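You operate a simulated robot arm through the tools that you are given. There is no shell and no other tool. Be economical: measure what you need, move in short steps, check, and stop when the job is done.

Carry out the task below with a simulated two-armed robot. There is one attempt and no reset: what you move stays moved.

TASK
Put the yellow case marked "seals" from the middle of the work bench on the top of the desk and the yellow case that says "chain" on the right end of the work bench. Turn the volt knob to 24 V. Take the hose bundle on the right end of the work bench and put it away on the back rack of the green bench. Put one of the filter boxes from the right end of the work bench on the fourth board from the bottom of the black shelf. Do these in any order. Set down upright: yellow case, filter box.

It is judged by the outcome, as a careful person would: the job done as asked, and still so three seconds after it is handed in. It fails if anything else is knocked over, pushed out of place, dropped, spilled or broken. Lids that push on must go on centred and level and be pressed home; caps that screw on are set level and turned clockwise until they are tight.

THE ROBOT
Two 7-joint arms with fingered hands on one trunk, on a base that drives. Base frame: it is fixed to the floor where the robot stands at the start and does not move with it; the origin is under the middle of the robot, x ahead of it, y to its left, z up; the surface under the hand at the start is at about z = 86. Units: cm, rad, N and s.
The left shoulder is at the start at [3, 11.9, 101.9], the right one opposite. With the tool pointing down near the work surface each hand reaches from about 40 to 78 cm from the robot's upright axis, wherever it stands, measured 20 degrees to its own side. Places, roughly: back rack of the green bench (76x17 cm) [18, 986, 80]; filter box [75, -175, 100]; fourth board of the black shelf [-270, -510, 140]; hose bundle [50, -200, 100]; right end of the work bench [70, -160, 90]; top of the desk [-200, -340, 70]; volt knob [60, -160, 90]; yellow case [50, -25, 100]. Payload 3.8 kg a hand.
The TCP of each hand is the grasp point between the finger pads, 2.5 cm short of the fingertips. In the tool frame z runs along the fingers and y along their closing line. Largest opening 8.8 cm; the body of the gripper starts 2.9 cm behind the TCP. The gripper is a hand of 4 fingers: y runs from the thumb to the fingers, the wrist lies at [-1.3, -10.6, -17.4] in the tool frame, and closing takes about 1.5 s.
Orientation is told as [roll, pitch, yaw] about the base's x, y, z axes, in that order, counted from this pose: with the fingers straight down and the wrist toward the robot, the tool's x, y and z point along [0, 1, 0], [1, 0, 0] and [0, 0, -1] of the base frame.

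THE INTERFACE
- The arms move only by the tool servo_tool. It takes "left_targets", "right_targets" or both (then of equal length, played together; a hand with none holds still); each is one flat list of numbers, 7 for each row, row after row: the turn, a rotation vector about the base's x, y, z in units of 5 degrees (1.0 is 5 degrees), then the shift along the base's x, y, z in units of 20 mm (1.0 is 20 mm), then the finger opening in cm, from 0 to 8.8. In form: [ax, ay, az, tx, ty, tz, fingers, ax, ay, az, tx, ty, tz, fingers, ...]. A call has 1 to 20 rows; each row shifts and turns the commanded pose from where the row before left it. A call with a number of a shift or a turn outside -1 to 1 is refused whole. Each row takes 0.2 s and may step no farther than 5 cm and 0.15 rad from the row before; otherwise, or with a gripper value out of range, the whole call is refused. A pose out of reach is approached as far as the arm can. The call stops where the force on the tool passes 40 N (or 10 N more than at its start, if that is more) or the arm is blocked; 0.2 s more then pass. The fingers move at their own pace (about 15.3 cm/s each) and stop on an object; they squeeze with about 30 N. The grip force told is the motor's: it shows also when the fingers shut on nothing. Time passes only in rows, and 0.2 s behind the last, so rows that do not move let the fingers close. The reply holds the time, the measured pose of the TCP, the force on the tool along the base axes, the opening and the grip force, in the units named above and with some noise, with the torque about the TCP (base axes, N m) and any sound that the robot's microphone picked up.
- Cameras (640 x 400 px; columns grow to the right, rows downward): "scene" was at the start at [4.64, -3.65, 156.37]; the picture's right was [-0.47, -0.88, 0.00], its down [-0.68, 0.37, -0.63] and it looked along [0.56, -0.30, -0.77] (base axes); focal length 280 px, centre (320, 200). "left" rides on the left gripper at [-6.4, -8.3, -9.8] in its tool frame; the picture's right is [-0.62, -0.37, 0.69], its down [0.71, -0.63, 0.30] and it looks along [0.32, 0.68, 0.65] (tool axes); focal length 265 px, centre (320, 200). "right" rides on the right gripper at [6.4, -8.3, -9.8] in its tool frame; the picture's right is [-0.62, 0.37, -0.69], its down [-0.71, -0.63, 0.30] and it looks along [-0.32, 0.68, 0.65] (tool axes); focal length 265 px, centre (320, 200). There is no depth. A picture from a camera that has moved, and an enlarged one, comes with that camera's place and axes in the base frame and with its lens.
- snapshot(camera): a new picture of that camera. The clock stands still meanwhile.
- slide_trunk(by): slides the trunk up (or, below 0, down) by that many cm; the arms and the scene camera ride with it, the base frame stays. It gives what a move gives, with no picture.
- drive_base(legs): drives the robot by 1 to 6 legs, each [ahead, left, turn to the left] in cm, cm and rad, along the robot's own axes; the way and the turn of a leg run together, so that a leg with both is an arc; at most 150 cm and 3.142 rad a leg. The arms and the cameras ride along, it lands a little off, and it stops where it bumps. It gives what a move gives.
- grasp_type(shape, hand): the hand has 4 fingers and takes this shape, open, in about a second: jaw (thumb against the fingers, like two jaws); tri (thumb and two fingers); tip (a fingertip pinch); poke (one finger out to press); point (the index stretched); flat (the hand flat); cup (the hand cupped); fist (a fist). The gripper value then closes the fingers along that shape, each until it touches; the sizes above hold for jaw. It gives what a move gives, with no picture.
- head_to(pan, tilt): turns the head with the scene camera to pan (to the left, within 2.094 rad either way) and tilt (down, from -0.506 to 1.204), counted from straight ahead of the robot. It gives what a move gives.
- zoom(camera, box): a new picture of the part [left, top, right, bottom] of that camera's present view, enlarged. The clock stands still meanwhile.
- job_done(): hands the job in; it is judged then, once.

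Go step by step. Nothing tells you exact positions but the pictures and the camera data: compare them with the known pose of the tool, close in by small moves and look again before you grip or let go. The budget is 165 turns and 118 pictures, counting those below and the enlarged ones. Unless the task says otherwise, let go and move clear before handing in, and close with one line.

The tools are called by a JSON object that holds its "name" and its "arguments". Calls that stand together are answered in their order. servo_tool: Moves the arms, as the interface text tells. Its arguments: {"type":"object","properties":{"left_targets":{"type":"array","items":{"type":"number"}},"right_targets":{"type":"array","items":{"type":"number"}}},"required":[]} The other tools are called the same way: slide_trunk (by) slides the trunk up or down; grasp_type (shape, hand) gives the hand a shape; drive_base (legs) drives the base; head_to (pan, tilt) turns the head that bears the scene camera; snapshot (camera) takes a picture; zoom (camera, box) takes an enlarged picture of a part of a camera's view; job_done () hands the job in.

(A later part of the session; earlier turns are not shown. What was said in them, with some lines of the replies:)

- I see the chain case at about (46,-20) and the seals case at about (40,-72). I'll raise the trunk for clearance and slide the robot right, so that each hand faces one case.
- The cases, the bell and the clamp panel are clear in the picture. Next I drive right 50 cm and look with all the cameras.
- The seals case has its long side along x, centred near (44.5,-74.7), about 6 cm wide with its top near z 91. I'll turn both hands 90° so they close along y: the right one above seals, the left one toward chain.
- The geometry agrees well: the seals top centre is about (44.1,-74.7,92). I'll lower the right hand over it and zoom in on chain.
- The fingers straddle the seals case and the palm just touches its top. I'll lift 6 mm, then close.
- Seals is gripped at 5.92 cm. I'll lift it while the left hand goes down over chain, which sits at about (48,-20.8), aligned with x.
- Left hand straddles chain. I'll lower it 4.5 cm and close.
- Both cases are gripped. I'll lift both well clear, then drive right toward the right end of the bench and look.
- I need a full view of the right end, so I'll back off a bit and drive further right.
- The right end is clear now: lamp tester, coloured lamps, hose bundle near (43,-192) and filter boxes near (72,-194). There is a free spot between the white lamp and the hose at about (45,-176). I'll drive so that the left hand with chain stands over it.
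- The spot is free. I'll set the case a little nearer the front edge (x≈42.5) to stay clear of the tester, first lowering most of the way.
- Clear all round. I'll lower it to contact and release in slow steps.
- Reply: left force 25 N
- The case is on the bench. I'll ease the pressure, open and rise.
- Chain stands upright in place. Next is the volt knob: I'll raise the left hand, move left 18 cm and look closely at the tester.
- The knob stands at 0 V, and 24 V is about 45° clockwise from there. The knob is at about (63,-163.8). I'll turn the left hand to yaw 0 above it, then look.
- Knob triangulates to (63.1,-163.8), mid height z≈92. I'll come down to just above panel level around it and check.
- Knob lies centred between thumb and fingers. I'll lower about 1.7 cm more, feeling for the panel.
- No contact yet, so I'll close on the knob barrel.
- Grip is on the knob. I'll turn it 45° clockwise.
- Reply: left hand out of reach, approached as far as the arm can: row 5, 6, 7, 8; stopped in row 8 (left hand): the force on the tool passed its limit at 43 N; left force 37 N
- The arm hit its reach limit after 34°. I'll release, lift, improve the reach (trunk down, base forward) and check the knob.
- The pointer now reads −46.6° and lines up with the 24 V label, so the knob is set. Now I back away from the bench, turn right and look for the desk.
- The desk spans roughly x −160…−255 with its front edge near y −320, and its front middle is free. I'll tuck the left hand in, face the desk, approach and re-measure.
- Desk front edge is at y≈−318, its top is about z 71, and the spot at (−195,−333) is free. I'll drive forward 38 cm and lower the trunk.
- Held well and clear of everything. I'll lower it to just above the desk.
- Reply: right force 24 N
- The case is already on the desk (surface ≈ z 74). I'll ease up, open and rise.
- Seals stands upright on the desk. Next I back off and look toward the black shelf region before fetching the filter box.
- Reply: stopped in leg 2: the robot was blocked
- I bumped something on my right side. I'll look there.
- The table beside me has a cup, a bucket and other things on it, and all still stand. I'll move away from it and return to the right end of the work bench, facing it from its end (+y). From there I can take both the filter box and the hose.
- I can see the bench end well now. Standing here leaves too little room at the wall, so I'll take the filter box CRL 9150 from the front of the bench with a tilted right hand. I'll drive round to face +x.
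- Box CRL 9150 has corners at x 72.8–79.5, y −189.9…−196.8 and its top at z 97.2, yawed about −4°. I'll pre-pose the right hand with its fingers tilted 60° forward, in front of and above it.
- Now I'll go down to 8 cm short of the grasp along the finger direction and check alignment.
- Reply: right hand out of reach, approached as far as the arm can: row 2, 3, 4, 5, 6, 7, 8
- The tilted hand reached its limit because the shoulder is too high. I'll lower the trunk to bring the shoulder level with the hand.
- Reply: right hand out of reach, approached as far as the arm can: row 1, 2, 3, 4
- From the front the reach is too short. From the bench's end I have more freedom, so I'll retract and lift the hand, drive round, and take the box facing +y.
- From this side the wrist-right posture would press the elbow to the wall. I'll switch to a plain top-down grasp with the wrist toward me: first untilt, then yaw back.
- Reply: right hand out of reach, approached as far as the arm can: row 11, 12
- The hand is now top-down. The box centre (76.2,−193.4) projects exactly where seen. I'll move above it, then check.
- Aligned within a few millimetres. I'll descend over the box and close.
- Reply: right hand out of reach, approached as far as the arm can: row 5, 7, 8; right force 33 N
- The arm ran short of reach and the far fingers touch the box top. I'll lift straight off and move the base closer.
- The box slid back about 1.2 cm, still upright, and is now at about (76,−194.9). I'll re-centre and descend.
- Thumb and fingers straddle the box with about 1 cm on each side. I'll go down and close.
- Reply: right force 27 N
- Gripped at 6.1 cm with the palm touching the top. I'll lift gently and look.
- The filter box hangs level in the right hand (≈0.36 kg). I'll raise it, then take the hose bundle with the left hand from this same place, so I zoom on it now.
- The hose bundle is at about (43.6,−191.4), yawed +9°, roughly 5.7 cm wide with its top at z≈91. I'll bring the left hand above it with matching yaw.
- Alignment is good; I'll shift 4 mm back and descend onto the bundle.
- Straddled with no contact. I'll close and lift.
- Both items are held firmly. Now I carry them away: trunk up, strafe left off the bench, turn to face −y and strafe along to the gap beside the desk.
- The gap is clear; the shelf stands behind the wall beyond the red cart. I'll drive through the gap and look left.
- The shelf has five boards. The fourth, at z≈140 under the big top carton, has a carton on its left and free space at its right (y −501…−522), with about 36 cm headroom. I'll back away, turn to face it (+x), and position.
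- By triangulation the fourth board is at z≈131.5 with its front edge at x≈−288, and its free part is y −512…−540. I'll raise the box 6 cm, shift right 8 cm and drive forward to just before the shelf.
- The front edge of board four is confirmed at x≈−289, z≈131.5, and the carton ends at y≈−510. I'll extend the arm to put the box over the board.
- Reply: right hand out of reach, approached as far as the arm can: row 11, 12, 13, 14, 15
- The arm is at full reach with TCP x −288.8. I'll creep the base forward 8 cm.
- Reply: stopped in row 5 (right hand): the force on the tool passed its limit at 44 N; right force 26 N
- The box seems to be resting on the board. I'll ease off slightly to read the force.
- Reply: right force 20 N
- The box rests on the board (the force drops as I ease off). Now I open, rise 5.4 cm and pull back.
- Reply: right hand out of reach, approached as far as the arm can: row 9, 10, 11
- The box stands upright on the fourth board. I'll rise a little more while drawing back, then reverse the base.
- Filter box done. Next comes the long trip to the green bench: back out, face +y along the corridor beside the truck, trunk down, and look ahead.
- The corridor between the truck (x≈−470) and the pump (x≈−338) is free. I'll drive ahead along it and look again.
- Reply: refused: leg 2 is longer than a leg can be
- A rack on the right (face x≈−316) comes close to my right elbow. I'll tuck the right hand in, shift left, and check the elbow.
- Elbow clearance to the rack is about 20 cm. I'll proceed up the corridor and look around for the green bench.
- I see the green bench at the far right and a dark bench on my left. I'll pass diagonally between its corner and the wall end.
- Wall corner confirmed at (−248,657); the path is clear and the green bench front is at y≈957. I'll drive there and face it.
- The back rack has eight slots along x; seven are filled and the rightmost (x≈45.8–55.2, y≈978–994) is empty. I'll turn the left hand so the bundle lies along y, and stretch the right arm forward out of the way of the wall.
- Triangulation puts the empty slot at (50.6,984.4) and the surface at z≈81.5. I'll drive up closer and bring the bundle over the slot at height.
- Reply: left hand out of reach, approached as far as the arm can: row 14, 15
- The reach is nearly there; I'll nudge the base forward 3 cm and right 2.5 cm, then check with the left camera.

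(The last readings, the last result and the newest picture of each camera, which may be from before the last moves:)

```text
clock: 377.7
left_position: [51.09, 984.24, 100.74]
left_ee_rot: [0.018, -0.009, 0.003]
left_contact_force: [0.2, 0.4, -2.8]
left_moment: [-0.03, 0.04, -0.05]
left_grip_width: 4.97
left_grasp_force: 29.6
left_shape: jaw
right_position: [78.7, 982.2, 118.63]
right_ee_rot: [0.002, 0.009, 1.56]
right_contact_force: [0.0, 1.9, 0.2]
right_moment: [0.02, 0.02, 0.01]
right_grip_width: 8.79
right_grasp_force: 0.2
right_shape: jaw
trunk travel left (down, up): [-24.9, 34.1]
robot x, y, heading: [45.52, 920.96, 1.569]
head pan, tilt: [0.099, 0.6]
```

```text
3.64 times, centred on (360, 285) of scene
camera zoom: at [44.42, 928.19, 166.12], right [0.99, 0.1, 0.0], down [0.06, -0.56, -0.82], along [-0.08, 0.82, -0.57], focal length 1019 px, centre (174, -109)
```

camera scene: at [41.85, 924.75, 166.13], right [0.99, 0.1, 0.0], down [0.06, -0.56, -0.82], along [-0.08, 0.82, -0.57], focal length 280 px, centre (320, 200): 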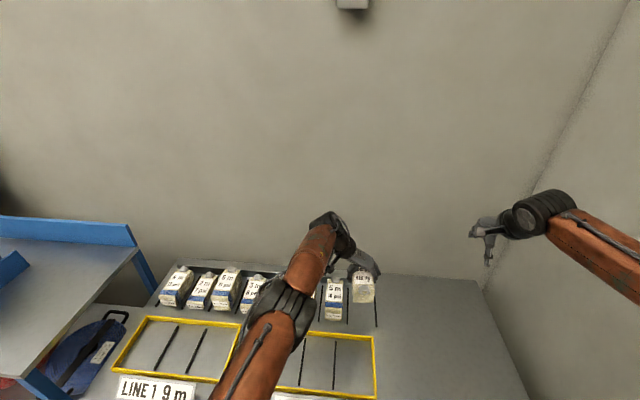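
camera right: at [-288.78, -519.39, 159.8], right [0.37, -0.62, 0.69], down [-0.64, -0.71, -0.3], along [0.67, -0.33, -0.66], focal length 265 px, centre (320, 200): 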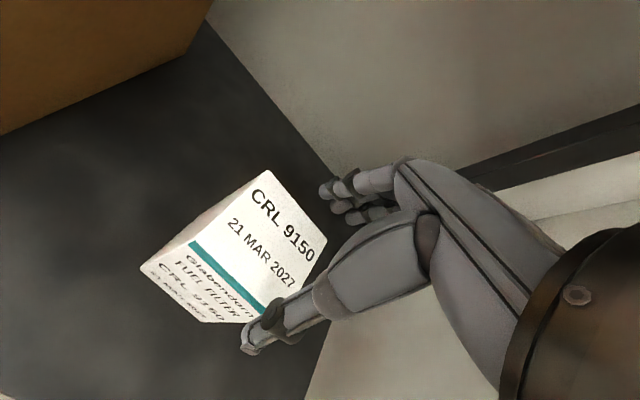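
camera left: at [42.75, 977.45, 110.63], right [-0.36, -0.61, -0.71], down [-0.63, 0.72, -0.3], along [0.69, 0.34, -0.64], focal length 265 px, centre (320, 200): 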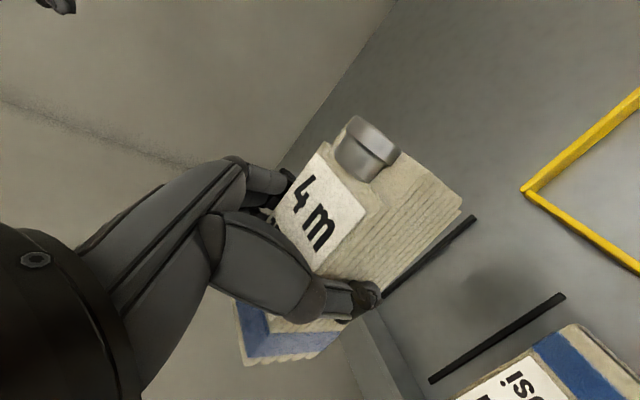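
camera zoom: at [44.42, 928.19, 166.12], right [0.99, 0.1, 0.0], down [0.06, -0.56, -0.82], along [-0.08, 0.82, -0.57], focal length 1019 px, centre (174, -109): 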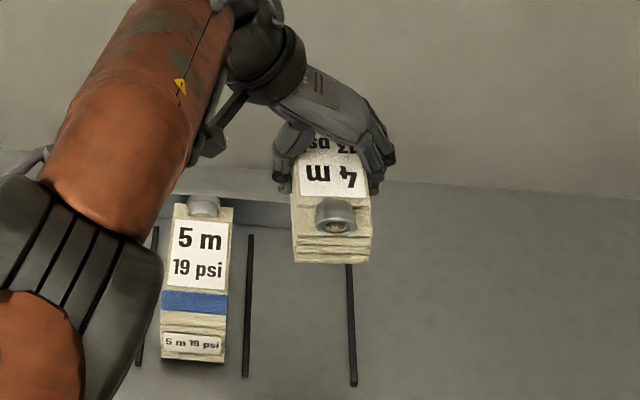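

The slot lies directly beneath (x 46–55.3). I'll lower with the trunk 10 cm, then look once more.

{"name": "slide_trunk", "arguments": {"by": -10}}

{"name": "zoom", "arguments": {"camera": "scene", "box": [300, 200, 440, 340]}}

{"name": "snapshot", "arguments": {"camera": "left"}}

```text
clock: 379.0
left_position: [50.92, 984.04, 90.89]
left_ee_rot: [0.019, -0.01, 0.004]
left_contact_force: [0.8, 0.0, -3.6]
left_moment: [-0.02, -0.01, 0.01]
left_grip_width: 4.95
left_grasp_force: 29.2
left_shape: jaw
right_position: [78.52, 982.08, 108.77]
right_ee_rot: [0.0, 0.007, 1.561]
right_contact_force: [0.2, 0.1, -0.1]
right_moment: [-0.01, -0.06, 0.03]
right_grip_width: 8.8
right_grasp_force: 0.0
right_shape: jaw
trunk travel left (down, up): [-14.9, 44.1]
robot x, y, heading: [45.7, 920.89, 1.576]
head pan, tilt: [0.099, 0.6]
```

```text
2.86 times, centred on (370, 270) of scene
camera zoom: at [44.27, 927.97, 156.14], right [0.99, 0.1, 0.0], down [0.06, -0.56, -0.82], along [-0.08, 0.82, -0.57], focal length 801 px, centre (177, 0)
```

zoom: 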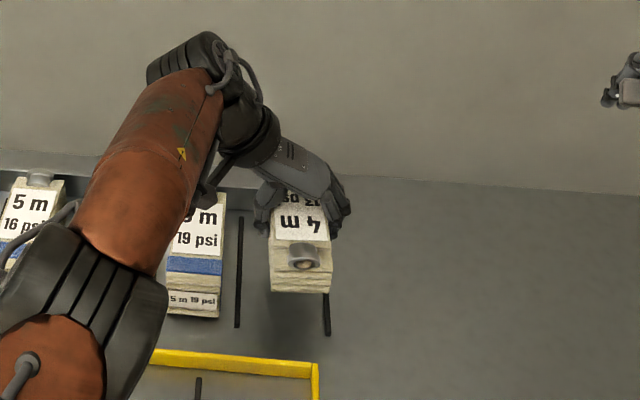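

```text
15 pictures are left
camera left: at [42.65, 977.31, 100.72], right [-0.36, -0.61, -0.71], down [-0.63, 0.72, -0.3], along [0.69, 0.34, -0.64], focal length 265 px, centre (320, 200)
```

left: 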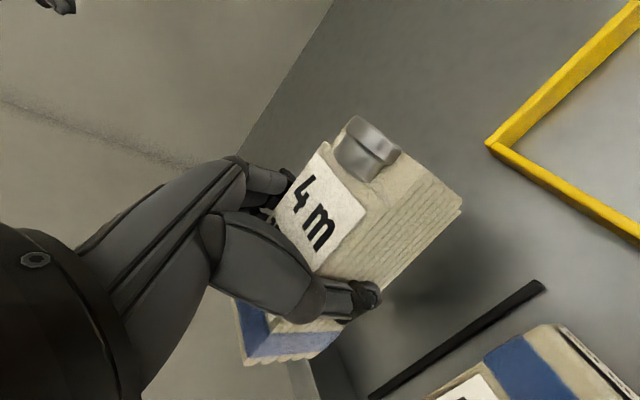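

Centred over the slot. I'll lower in small steps until contact.

{"name": "servo_tool", "arguments": {"left_targets": [0, 0, 0, -0.03, 0, -0.4, 3, 0, 0, 0, -0.03, 0, -0.4, 3, 0, 0, 0, -0.03, 0, -0.4, 3, 0, 0, 0, 0, 0, -0.4, 3, 0, 0, 0, 0, 0, -0.4, 3, 0, 0, 0, 0, 0, -0.2, 3, 0, 0, 0, 0, 0, -0.15, 3, 0, 0, 0, 0, 0, 0, 3]}}

```text
clock: 380.8
left_position: [50.94, 983.48, 86.25]
left_ee_rot: [0.02, -0.01, 0.004]
left_contact_force: [0.6, -0.6, -3.1]
left_moment: [-0.04, 0.03, 0.02]
left_grip_width: 4.94
left_grasp_force: 30.0
left_shape: jaw
left hand out of reach, approached as far as the arm can: row 5
right_position: [78.67, 982.02, 108.65]
right_ee_rot: [0.002, 0.008, 1.56]
right_contact_force: [-0.2, 0.4, 0.4]
right_moment: [-0.01, -0.01, 0.03]
right_grip_width: 8.8
right_grasp_force: 0.0
right_shape: jaw
trunk travel left (down, up): [-14.9, 44.1]
robot x, y, heading: [45.87, 921.32, 1.571]
head pan, tilt: [0.099, 0.6]
```

{"name": "servo_tool", "arguments": {"left_targets": [0, 0, 0, 0, -0.05, -0.1, 3, 0, 0, 0, 0, -0.05, -0.1, 3, 0, 0, 0, 0, -0.05, -0.1, 3, 0, 0, 0, 0, 0, -0.1, 3, 0, 0, 0, 0, 0, 0, 3]}}

```text
clock: 382.0
left_position: [50.92, 983.24, 85.37]
left_ee_rot: [0.019, -0.009, 0.004]
left_contact_force: [0.4, -0.3, -4.7]
left_moment: [-0.02, 0.02, 0.02]
left_grip_width: 4.96
left_grasp_force: 29.6
left_shape: jaw
right_position: [78.44, 981.98, 108.63]
right_ee_rot: [0.003, 0.008, 1.56]
right_contact_force: [-0.3, -0.1, -0.4]
right_moment: [-0.04, -0.02, -0.02]
right_grip_width: 8.8
right_grasp_force: 0.1
right_shape: jaw
trunk travel left (down, up): [-14.9, 44.1]
robot x, y, heading: [45.44, 921.03, 1.573]
head pan, tilt: [0.099, 0.6]
```

{"name": "servo_tool", "arguments": {"left_targets": [0, 0, 0, 0, -0.03, -0.1, 3, 0, 0, 0, 0, -0.03, -0.1, 3, 0, 0, 0, 0, -0.03, -0.1, 3, 0, 0, 0, 0, 0, 0, 3]}}

```text
clock: 383.0
left_position: [50.96, 983.03, 84.9]
left_ee_rot: [0.018, -0.01, 0.005]
left_contact_force: [-0.1, 0.7, -3.3]
left_moment: [0.02, -0.02, -0.01]
left_grip_width: 4.95
left_grasp_force: 30.1
left_shape: jaw
right_position: [78.56, 982.07, 108.65]
right_ee_rot: [0.002, 0.008, 1.56]
right_contact_force: [0.6, -0.2, 0.5]
right_moment: [0.0, 0.01, -0.06]
right_grip_width: 8.8
right_grasp_force: 0.1
right_shape: jaw
trunk travel left (down, up): [-14.9, 44.1]
robot x, y, heading: [45.23, 920.97, 1.573]
head pan, tilt: [0.099, 0.6]
```

{"name": "servo_tool", "arguments": {"left_targets": [0, 0, 0, 0, -0.03, -0.1, 3, 0, 0, 0, 0, -0.03, -0.1, 3, 0, 0, 0, 0, -0.03, -0.1, 3, 0, 0, 0, 0, -0.03, -0.1, 3, 0, 0, 0, 0, 0, 0, 3]}}

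{"name": "zoom", "arguments": {"camera": "scene", "box": [300, 220, 400, 330]}}

```text
clock: 384.2
left_position: [50.92, 982.89, 84.02]
left_ee_rot: [0.019, -0.007, 0.005]
left_contact_force: [1.0, 1.2, -4.3]
left_moment: [-0.06, -0.03, -0.03]
left_grip_width: 4.96
left_grasp_force: 30.0
left_shape: jaw
right_position: [78.62, 982.06, 108.64]
right_ee_rot: [0.001, 0.009, 1.56]
right_contact_force: [0.2, 0.4, 0.4]
right_moment: [-0.01, 0.06, 0.02]
right_grip_width: 8.77
right_grasp_force: 0.0
right_shape: jaw
trunk travel left (down, up): [-14.9, 44.1]
robot x, y, heading: [45.31, 920.85, 1.566]
head pan, tilt: [0.099, 0.6]
```

```text
3.64 times, centred on (350, 275) of scene
camera zoom: at [44.28, 927.99, 156.13], right [0.99, 0.1, 0.0], down [0.06, -0.56, -0.82], along [-0.08, 0.82, -0.57], focal length 1019 px, centre (211, -73)
```

zoom: 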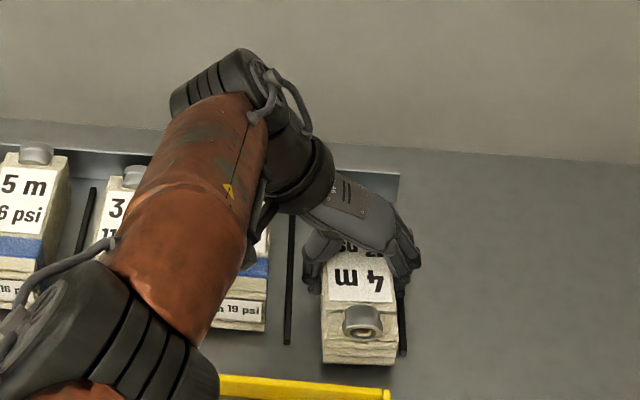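

The bundle's front end is about 1 cm ahead of the slot front. I'll gain reach with a 6° forward tilt, shift 2 cm deeper, then continue to contact.

{"name": "servo_tool", "arguments": {"left_targets": [0.26, 0, 0, 0, 0.2, 0.05, 3, 0.26, 0, 0, 0, 0.2, 0.05, 3, 0.26, 0, 0, 0, 0.2, 0.05, 3, 0.26, 0, 0, 0, 0.2, 0.05, 3, 0.26, 0, 0, 0, 0.2, 0, 3, 0, 0, 0, 0, 0, -0.15, 3, 0, 0, 0, 0, 0, -0.15, 3, 0, 0, 0, 0, 0, -0.1, 3, 0, 0, 0, 0, 0, 0, 3]}}

```text
clock: 386.2
left_position: [50.99, 984.88, 83.8]
left_ee_rot: [0.134, -0.01, 0.004]
left_contact_force: [0.2, 1.9, 1.7]
left_moment: [-0.12, 0.14, 0.0]
left_grip_width: 4.94
left_grasp_force: 29.8
left_shape: jaw
right_position: [78.48, 982.06, 108.7]
right_ee_rot: [0.002, 0.008, 1.56]
right_contact_force: [0.1, 0.0, -0.2]
right_moment: [-0.03, 0.02, 0.01]
right_grip_width: 8.77
right_grasp_force: 0.0
right_shape: jaw
trunk travel left (down, up): [-14.9, 44.1]
robot x, y, heading: [45.0, 921.0, 1.566]
head pan, tilt: [0.099, 0.6]
```

Its near end touches now. I'll untilt partly while settling down, then check the force.

{"name": "servo_tool", "arguments": {"left_targets": [-0.25, 0, 0, 0, -0.05, -0.05, 3, -0.25, 0, 0, 0, -0.05, -0.1, 3, -0.25, 0, 0, 0, -0.05, -0.1, 3, 0, 0, 0, 0, 0, -0.1, 3, 0, 0, 0, 0, 0, 0, 3]}}

```text
clock: 387.4
left_position: [51.23, 983.41, 83.48]
left_ee_rot: [0.074, -0.014, 0.007]
left_contact_force: [-0.8, 10.6, 29.5]
left_moment: [0.28, -0.05, 0.17]
left_grip_width: 4.92
left_grasp_force: 30.0
left_shape: jaw
left hand out of reach, approached as far as the arm can: row 2, 3
right_position: [78.58, 981.92, 108.82]
right_ee_rot: [0.002, 0.006, 1.559]
right_contact_force: [0.4, -0.2, 0.0]
right_moment: [-0.04, 0.0, 0.0]
right_grip_width: 8.77
right_grasp_force: 0.0
right_shape: jaw
trunk travel left (down, up): [-14.9, 44.1]
robot x, y, heading: [45.33, 920.88, 1.574]
head pan, tilt: [0.099, 0.6]
```

The bundle is in the slot and pressing on the rack. I'll ease up, open only slightly (to clear neighbours), and rise.

{"name": "servo_tool", "arguments": {"left_targets": [0, 0, 0, 0, 0, 0.12, 3, 0, 0, 0, 0, 0, 0, 5.5, 0, 0, 0, 0, 0, 0, 6.4, 0, 0, 0, 0, 0, 0, 6.4, 0, 0, 0, 0, 0, 0, 6.4, 0, 0, 0, 0, 0, 0, 6.4, 0, 0, 0, 0, 0, 0.2, 6.4, 0, 0, 0, 0, 0, 0.3, 6.4, 0, 0, 0, 0, 0, 0.4, 6.4, 0, 0, 0, 0, 0, 0.5, 6.4, 0, 0, 0, 0, 0, 0.5, 6.4]}}

{"name": "zoom", "arguments": {"camera": "scene", "box": [290, 210, 410, 330]}}

{"name": "snapshot", "arguments": {"camera": "left"}}

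```text
clock: 389.8
left_position: [51.21, 983.3, 87.03]
left_ee_rot: [0.07, -0.01, 0.003]
left_contact_force: [-0.5, -0.2, 0.5]
left_moment: [-0.01, 0.0, 0.01]
left_grip_width: 6.35
left_grasp_force: 0.1
left_shape: jaw
right_position: [78.54, 982.13, 108.72]
right_ee_rot: [0.0, 0.007, 1.559]
right_contact_force: [0.6, 0.4, -0.2]
right_moment: [-0.04, -0.01, -0.01]
right_grip_width: 8.8
right_grasp_force: 0.0
right_shape: jaw
trunk travel left (down, up): [-14.9, 44.1]
robot x, y, heading: [44.77, 920.92, 1.572]
head pan, tilt: [0.099, 0.6]
```

```text
3.33 times, centred on (350, 270) of scene
camera zoom: at [44.29, 927.93, 156.13], right [0.99, 0.1, 0.0], down [0.06, -0.56, -0.82], along [-0.08, 0.82, -0.57], focal length 934 px, centre (220, -33)
```

zoom: 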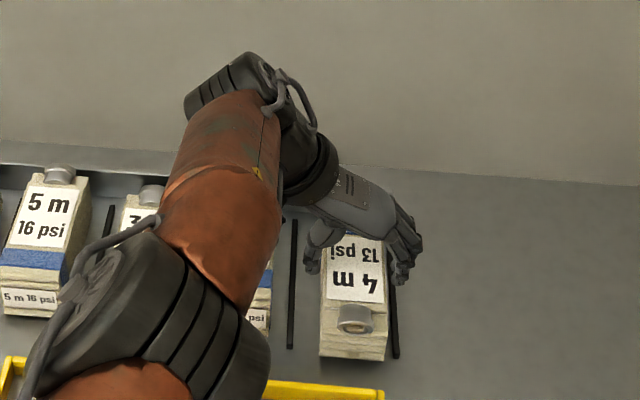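

```text
12 pictures are left
camera left: at [42.77, 976.16, 96.46], right [-0.36, -0.57, -0.74], down [-0.63, 0.73, -0.26], along [0.69, 0.37, -0.62], focal length 265 px, centre (320, 200)
```

left: 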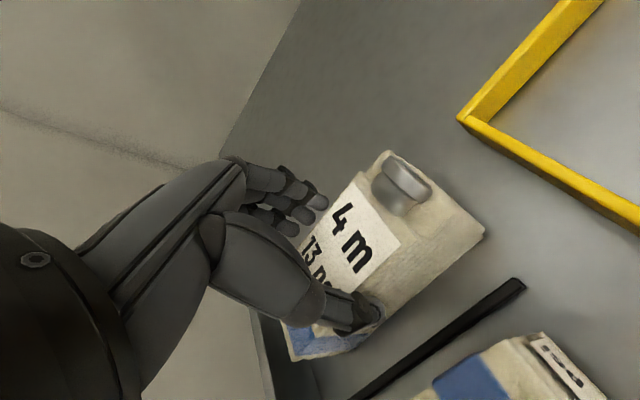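

The bundle lies in the slot, front flush with the dividers. I'll raise the trunk to clear and take a final look.

{"name": "slide_trunk", "arguments": {"by": 25}}

{"name": "drive_base", "arguments": {"legs": [[-45, 0, 0]]}}

{"name": "head_to", "arguments": {"pan": 0, "tilt": 0.5}}

{"name": "zoom", "arguments": {"camera": "scene", "box": [200, 180, 460, 340]}}

```text
clock: 392.4
left_position: [51.07, 983.36, 111.91]
left_ee_rot: [0.069, -0.01, 0.003]
left_contact_force: [-0.6, 0.3, 0.6]
left_moment: [-0.03, 0.02, 0.02]
left_grip_width: 6.37
left_grasp_force: 0.1
left_shape: jaw
right_position: [78.46, 982.12, 133.68]
right_ee_rot: [0.001, 0.009, 1.559]
right_contact_force: [-0.2, -1.2, 0.7]
right_moment: [-0.03, 0.01, -0.04]
right_grip_width: 8.79
right_grasp_force: 0.1
right_shape: jaw
trunk travel left (down, up): [-39.9, 19.1]
robot x, y, heading: [45.35, 921.35, 1.573]
head pan, tilt: [0.099, 0.6]
```

```text
clock: 395.1
left_position: [51.14, 938.6, 112.0]
left_ee_rot: [0.067, -0.011, 0.006]
left_contact_force: [-0.3, -0.5, 0.4]
left_moment: [0.03, 0.01, -0.02]
left_grip_width: 6.33
left_grasp_force: 0.1
left_shape: jaw
right_position: [78.51, 937.44, 133.7]
right_ee_rot: [0.001, 0.006, 1.565]
right_contact_force: [0.3, -0.7, -0.3]
right_moment: [0.01, 0.01, -0.02]
right_grip_width: 8.81
right_grasp_force: 0.0
right_shape: jaw
trunk travel left (down, up): [-39.9, 19.1]
robot x, y, heading: [45.59, 876.42, 1.579]
head pan, tilt: [0.099, 0.6]
```

```text
clock: 395.8
left_position: [50.97, 938.46, 112.02]
left_ee_rot: [0.069, -0.01, 0.009]
left_contact_force: [0.2, 0.7, 0.4]
left_moment: [-0.01, 0.0, 0.0]
left_grip_width: 6.35
left_grasp_force: 0.1
left_shape: jaw
right_position: [78.47, 937.29, 133.72]
right_ee_rot: [0.001, 0.006, 1.565]
right_contact_force: [0.4, -0.8, 0.0]
right_moment: [0.02, 0.05, 0.0]
right_grip_width: 8.8
right_grasp_force: 0.0
right_shape: jaw
trunk travel left (down, up): [-39.9, 19.1]
robot x, y, heading: [45.09, 876.02, 1.578]
head pan, tilt: [0.0, 0.499]
```

```text
2.46 times, centred on (330, 260) of scene
camera zoom: at [45.3, 883.41, 182.04], right [1.0, 0.01, 0.0], down [0.0, -0.48, -0.88], along [-0.01, 0.88, -0.48], focal length 690 px, centre (295, 52)
```

zoom: 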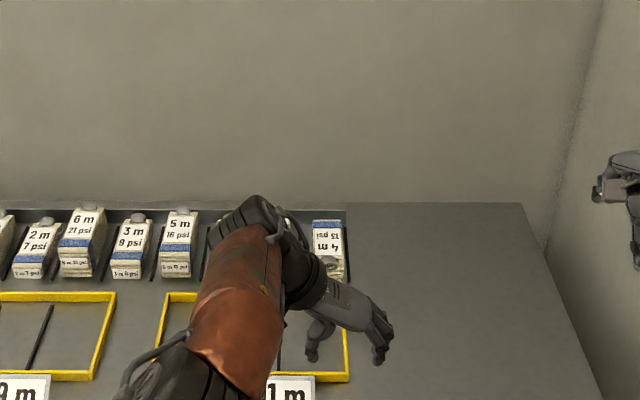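

The hose bundle rests in the free slot of the back rack, and the other tasks were checked as they were done. Both hands are empty and clear, so I'm handing in.

{"name": "job_done", "arguments": {}}

```text
The job is handed in.
```

All the tasks are done and handed in: the seals case is on the desk, the chain case on the right end of the work bench, and the volt knob on 24 V. Filter box CRL 9150 stands on the fourth board of the black shelf, and the hose bundle is in the free slot of the green bench's back rack, its clamp end facing front, opposite to its neighbours. On the way the robot bumped a side table once, and nothing on it fell.
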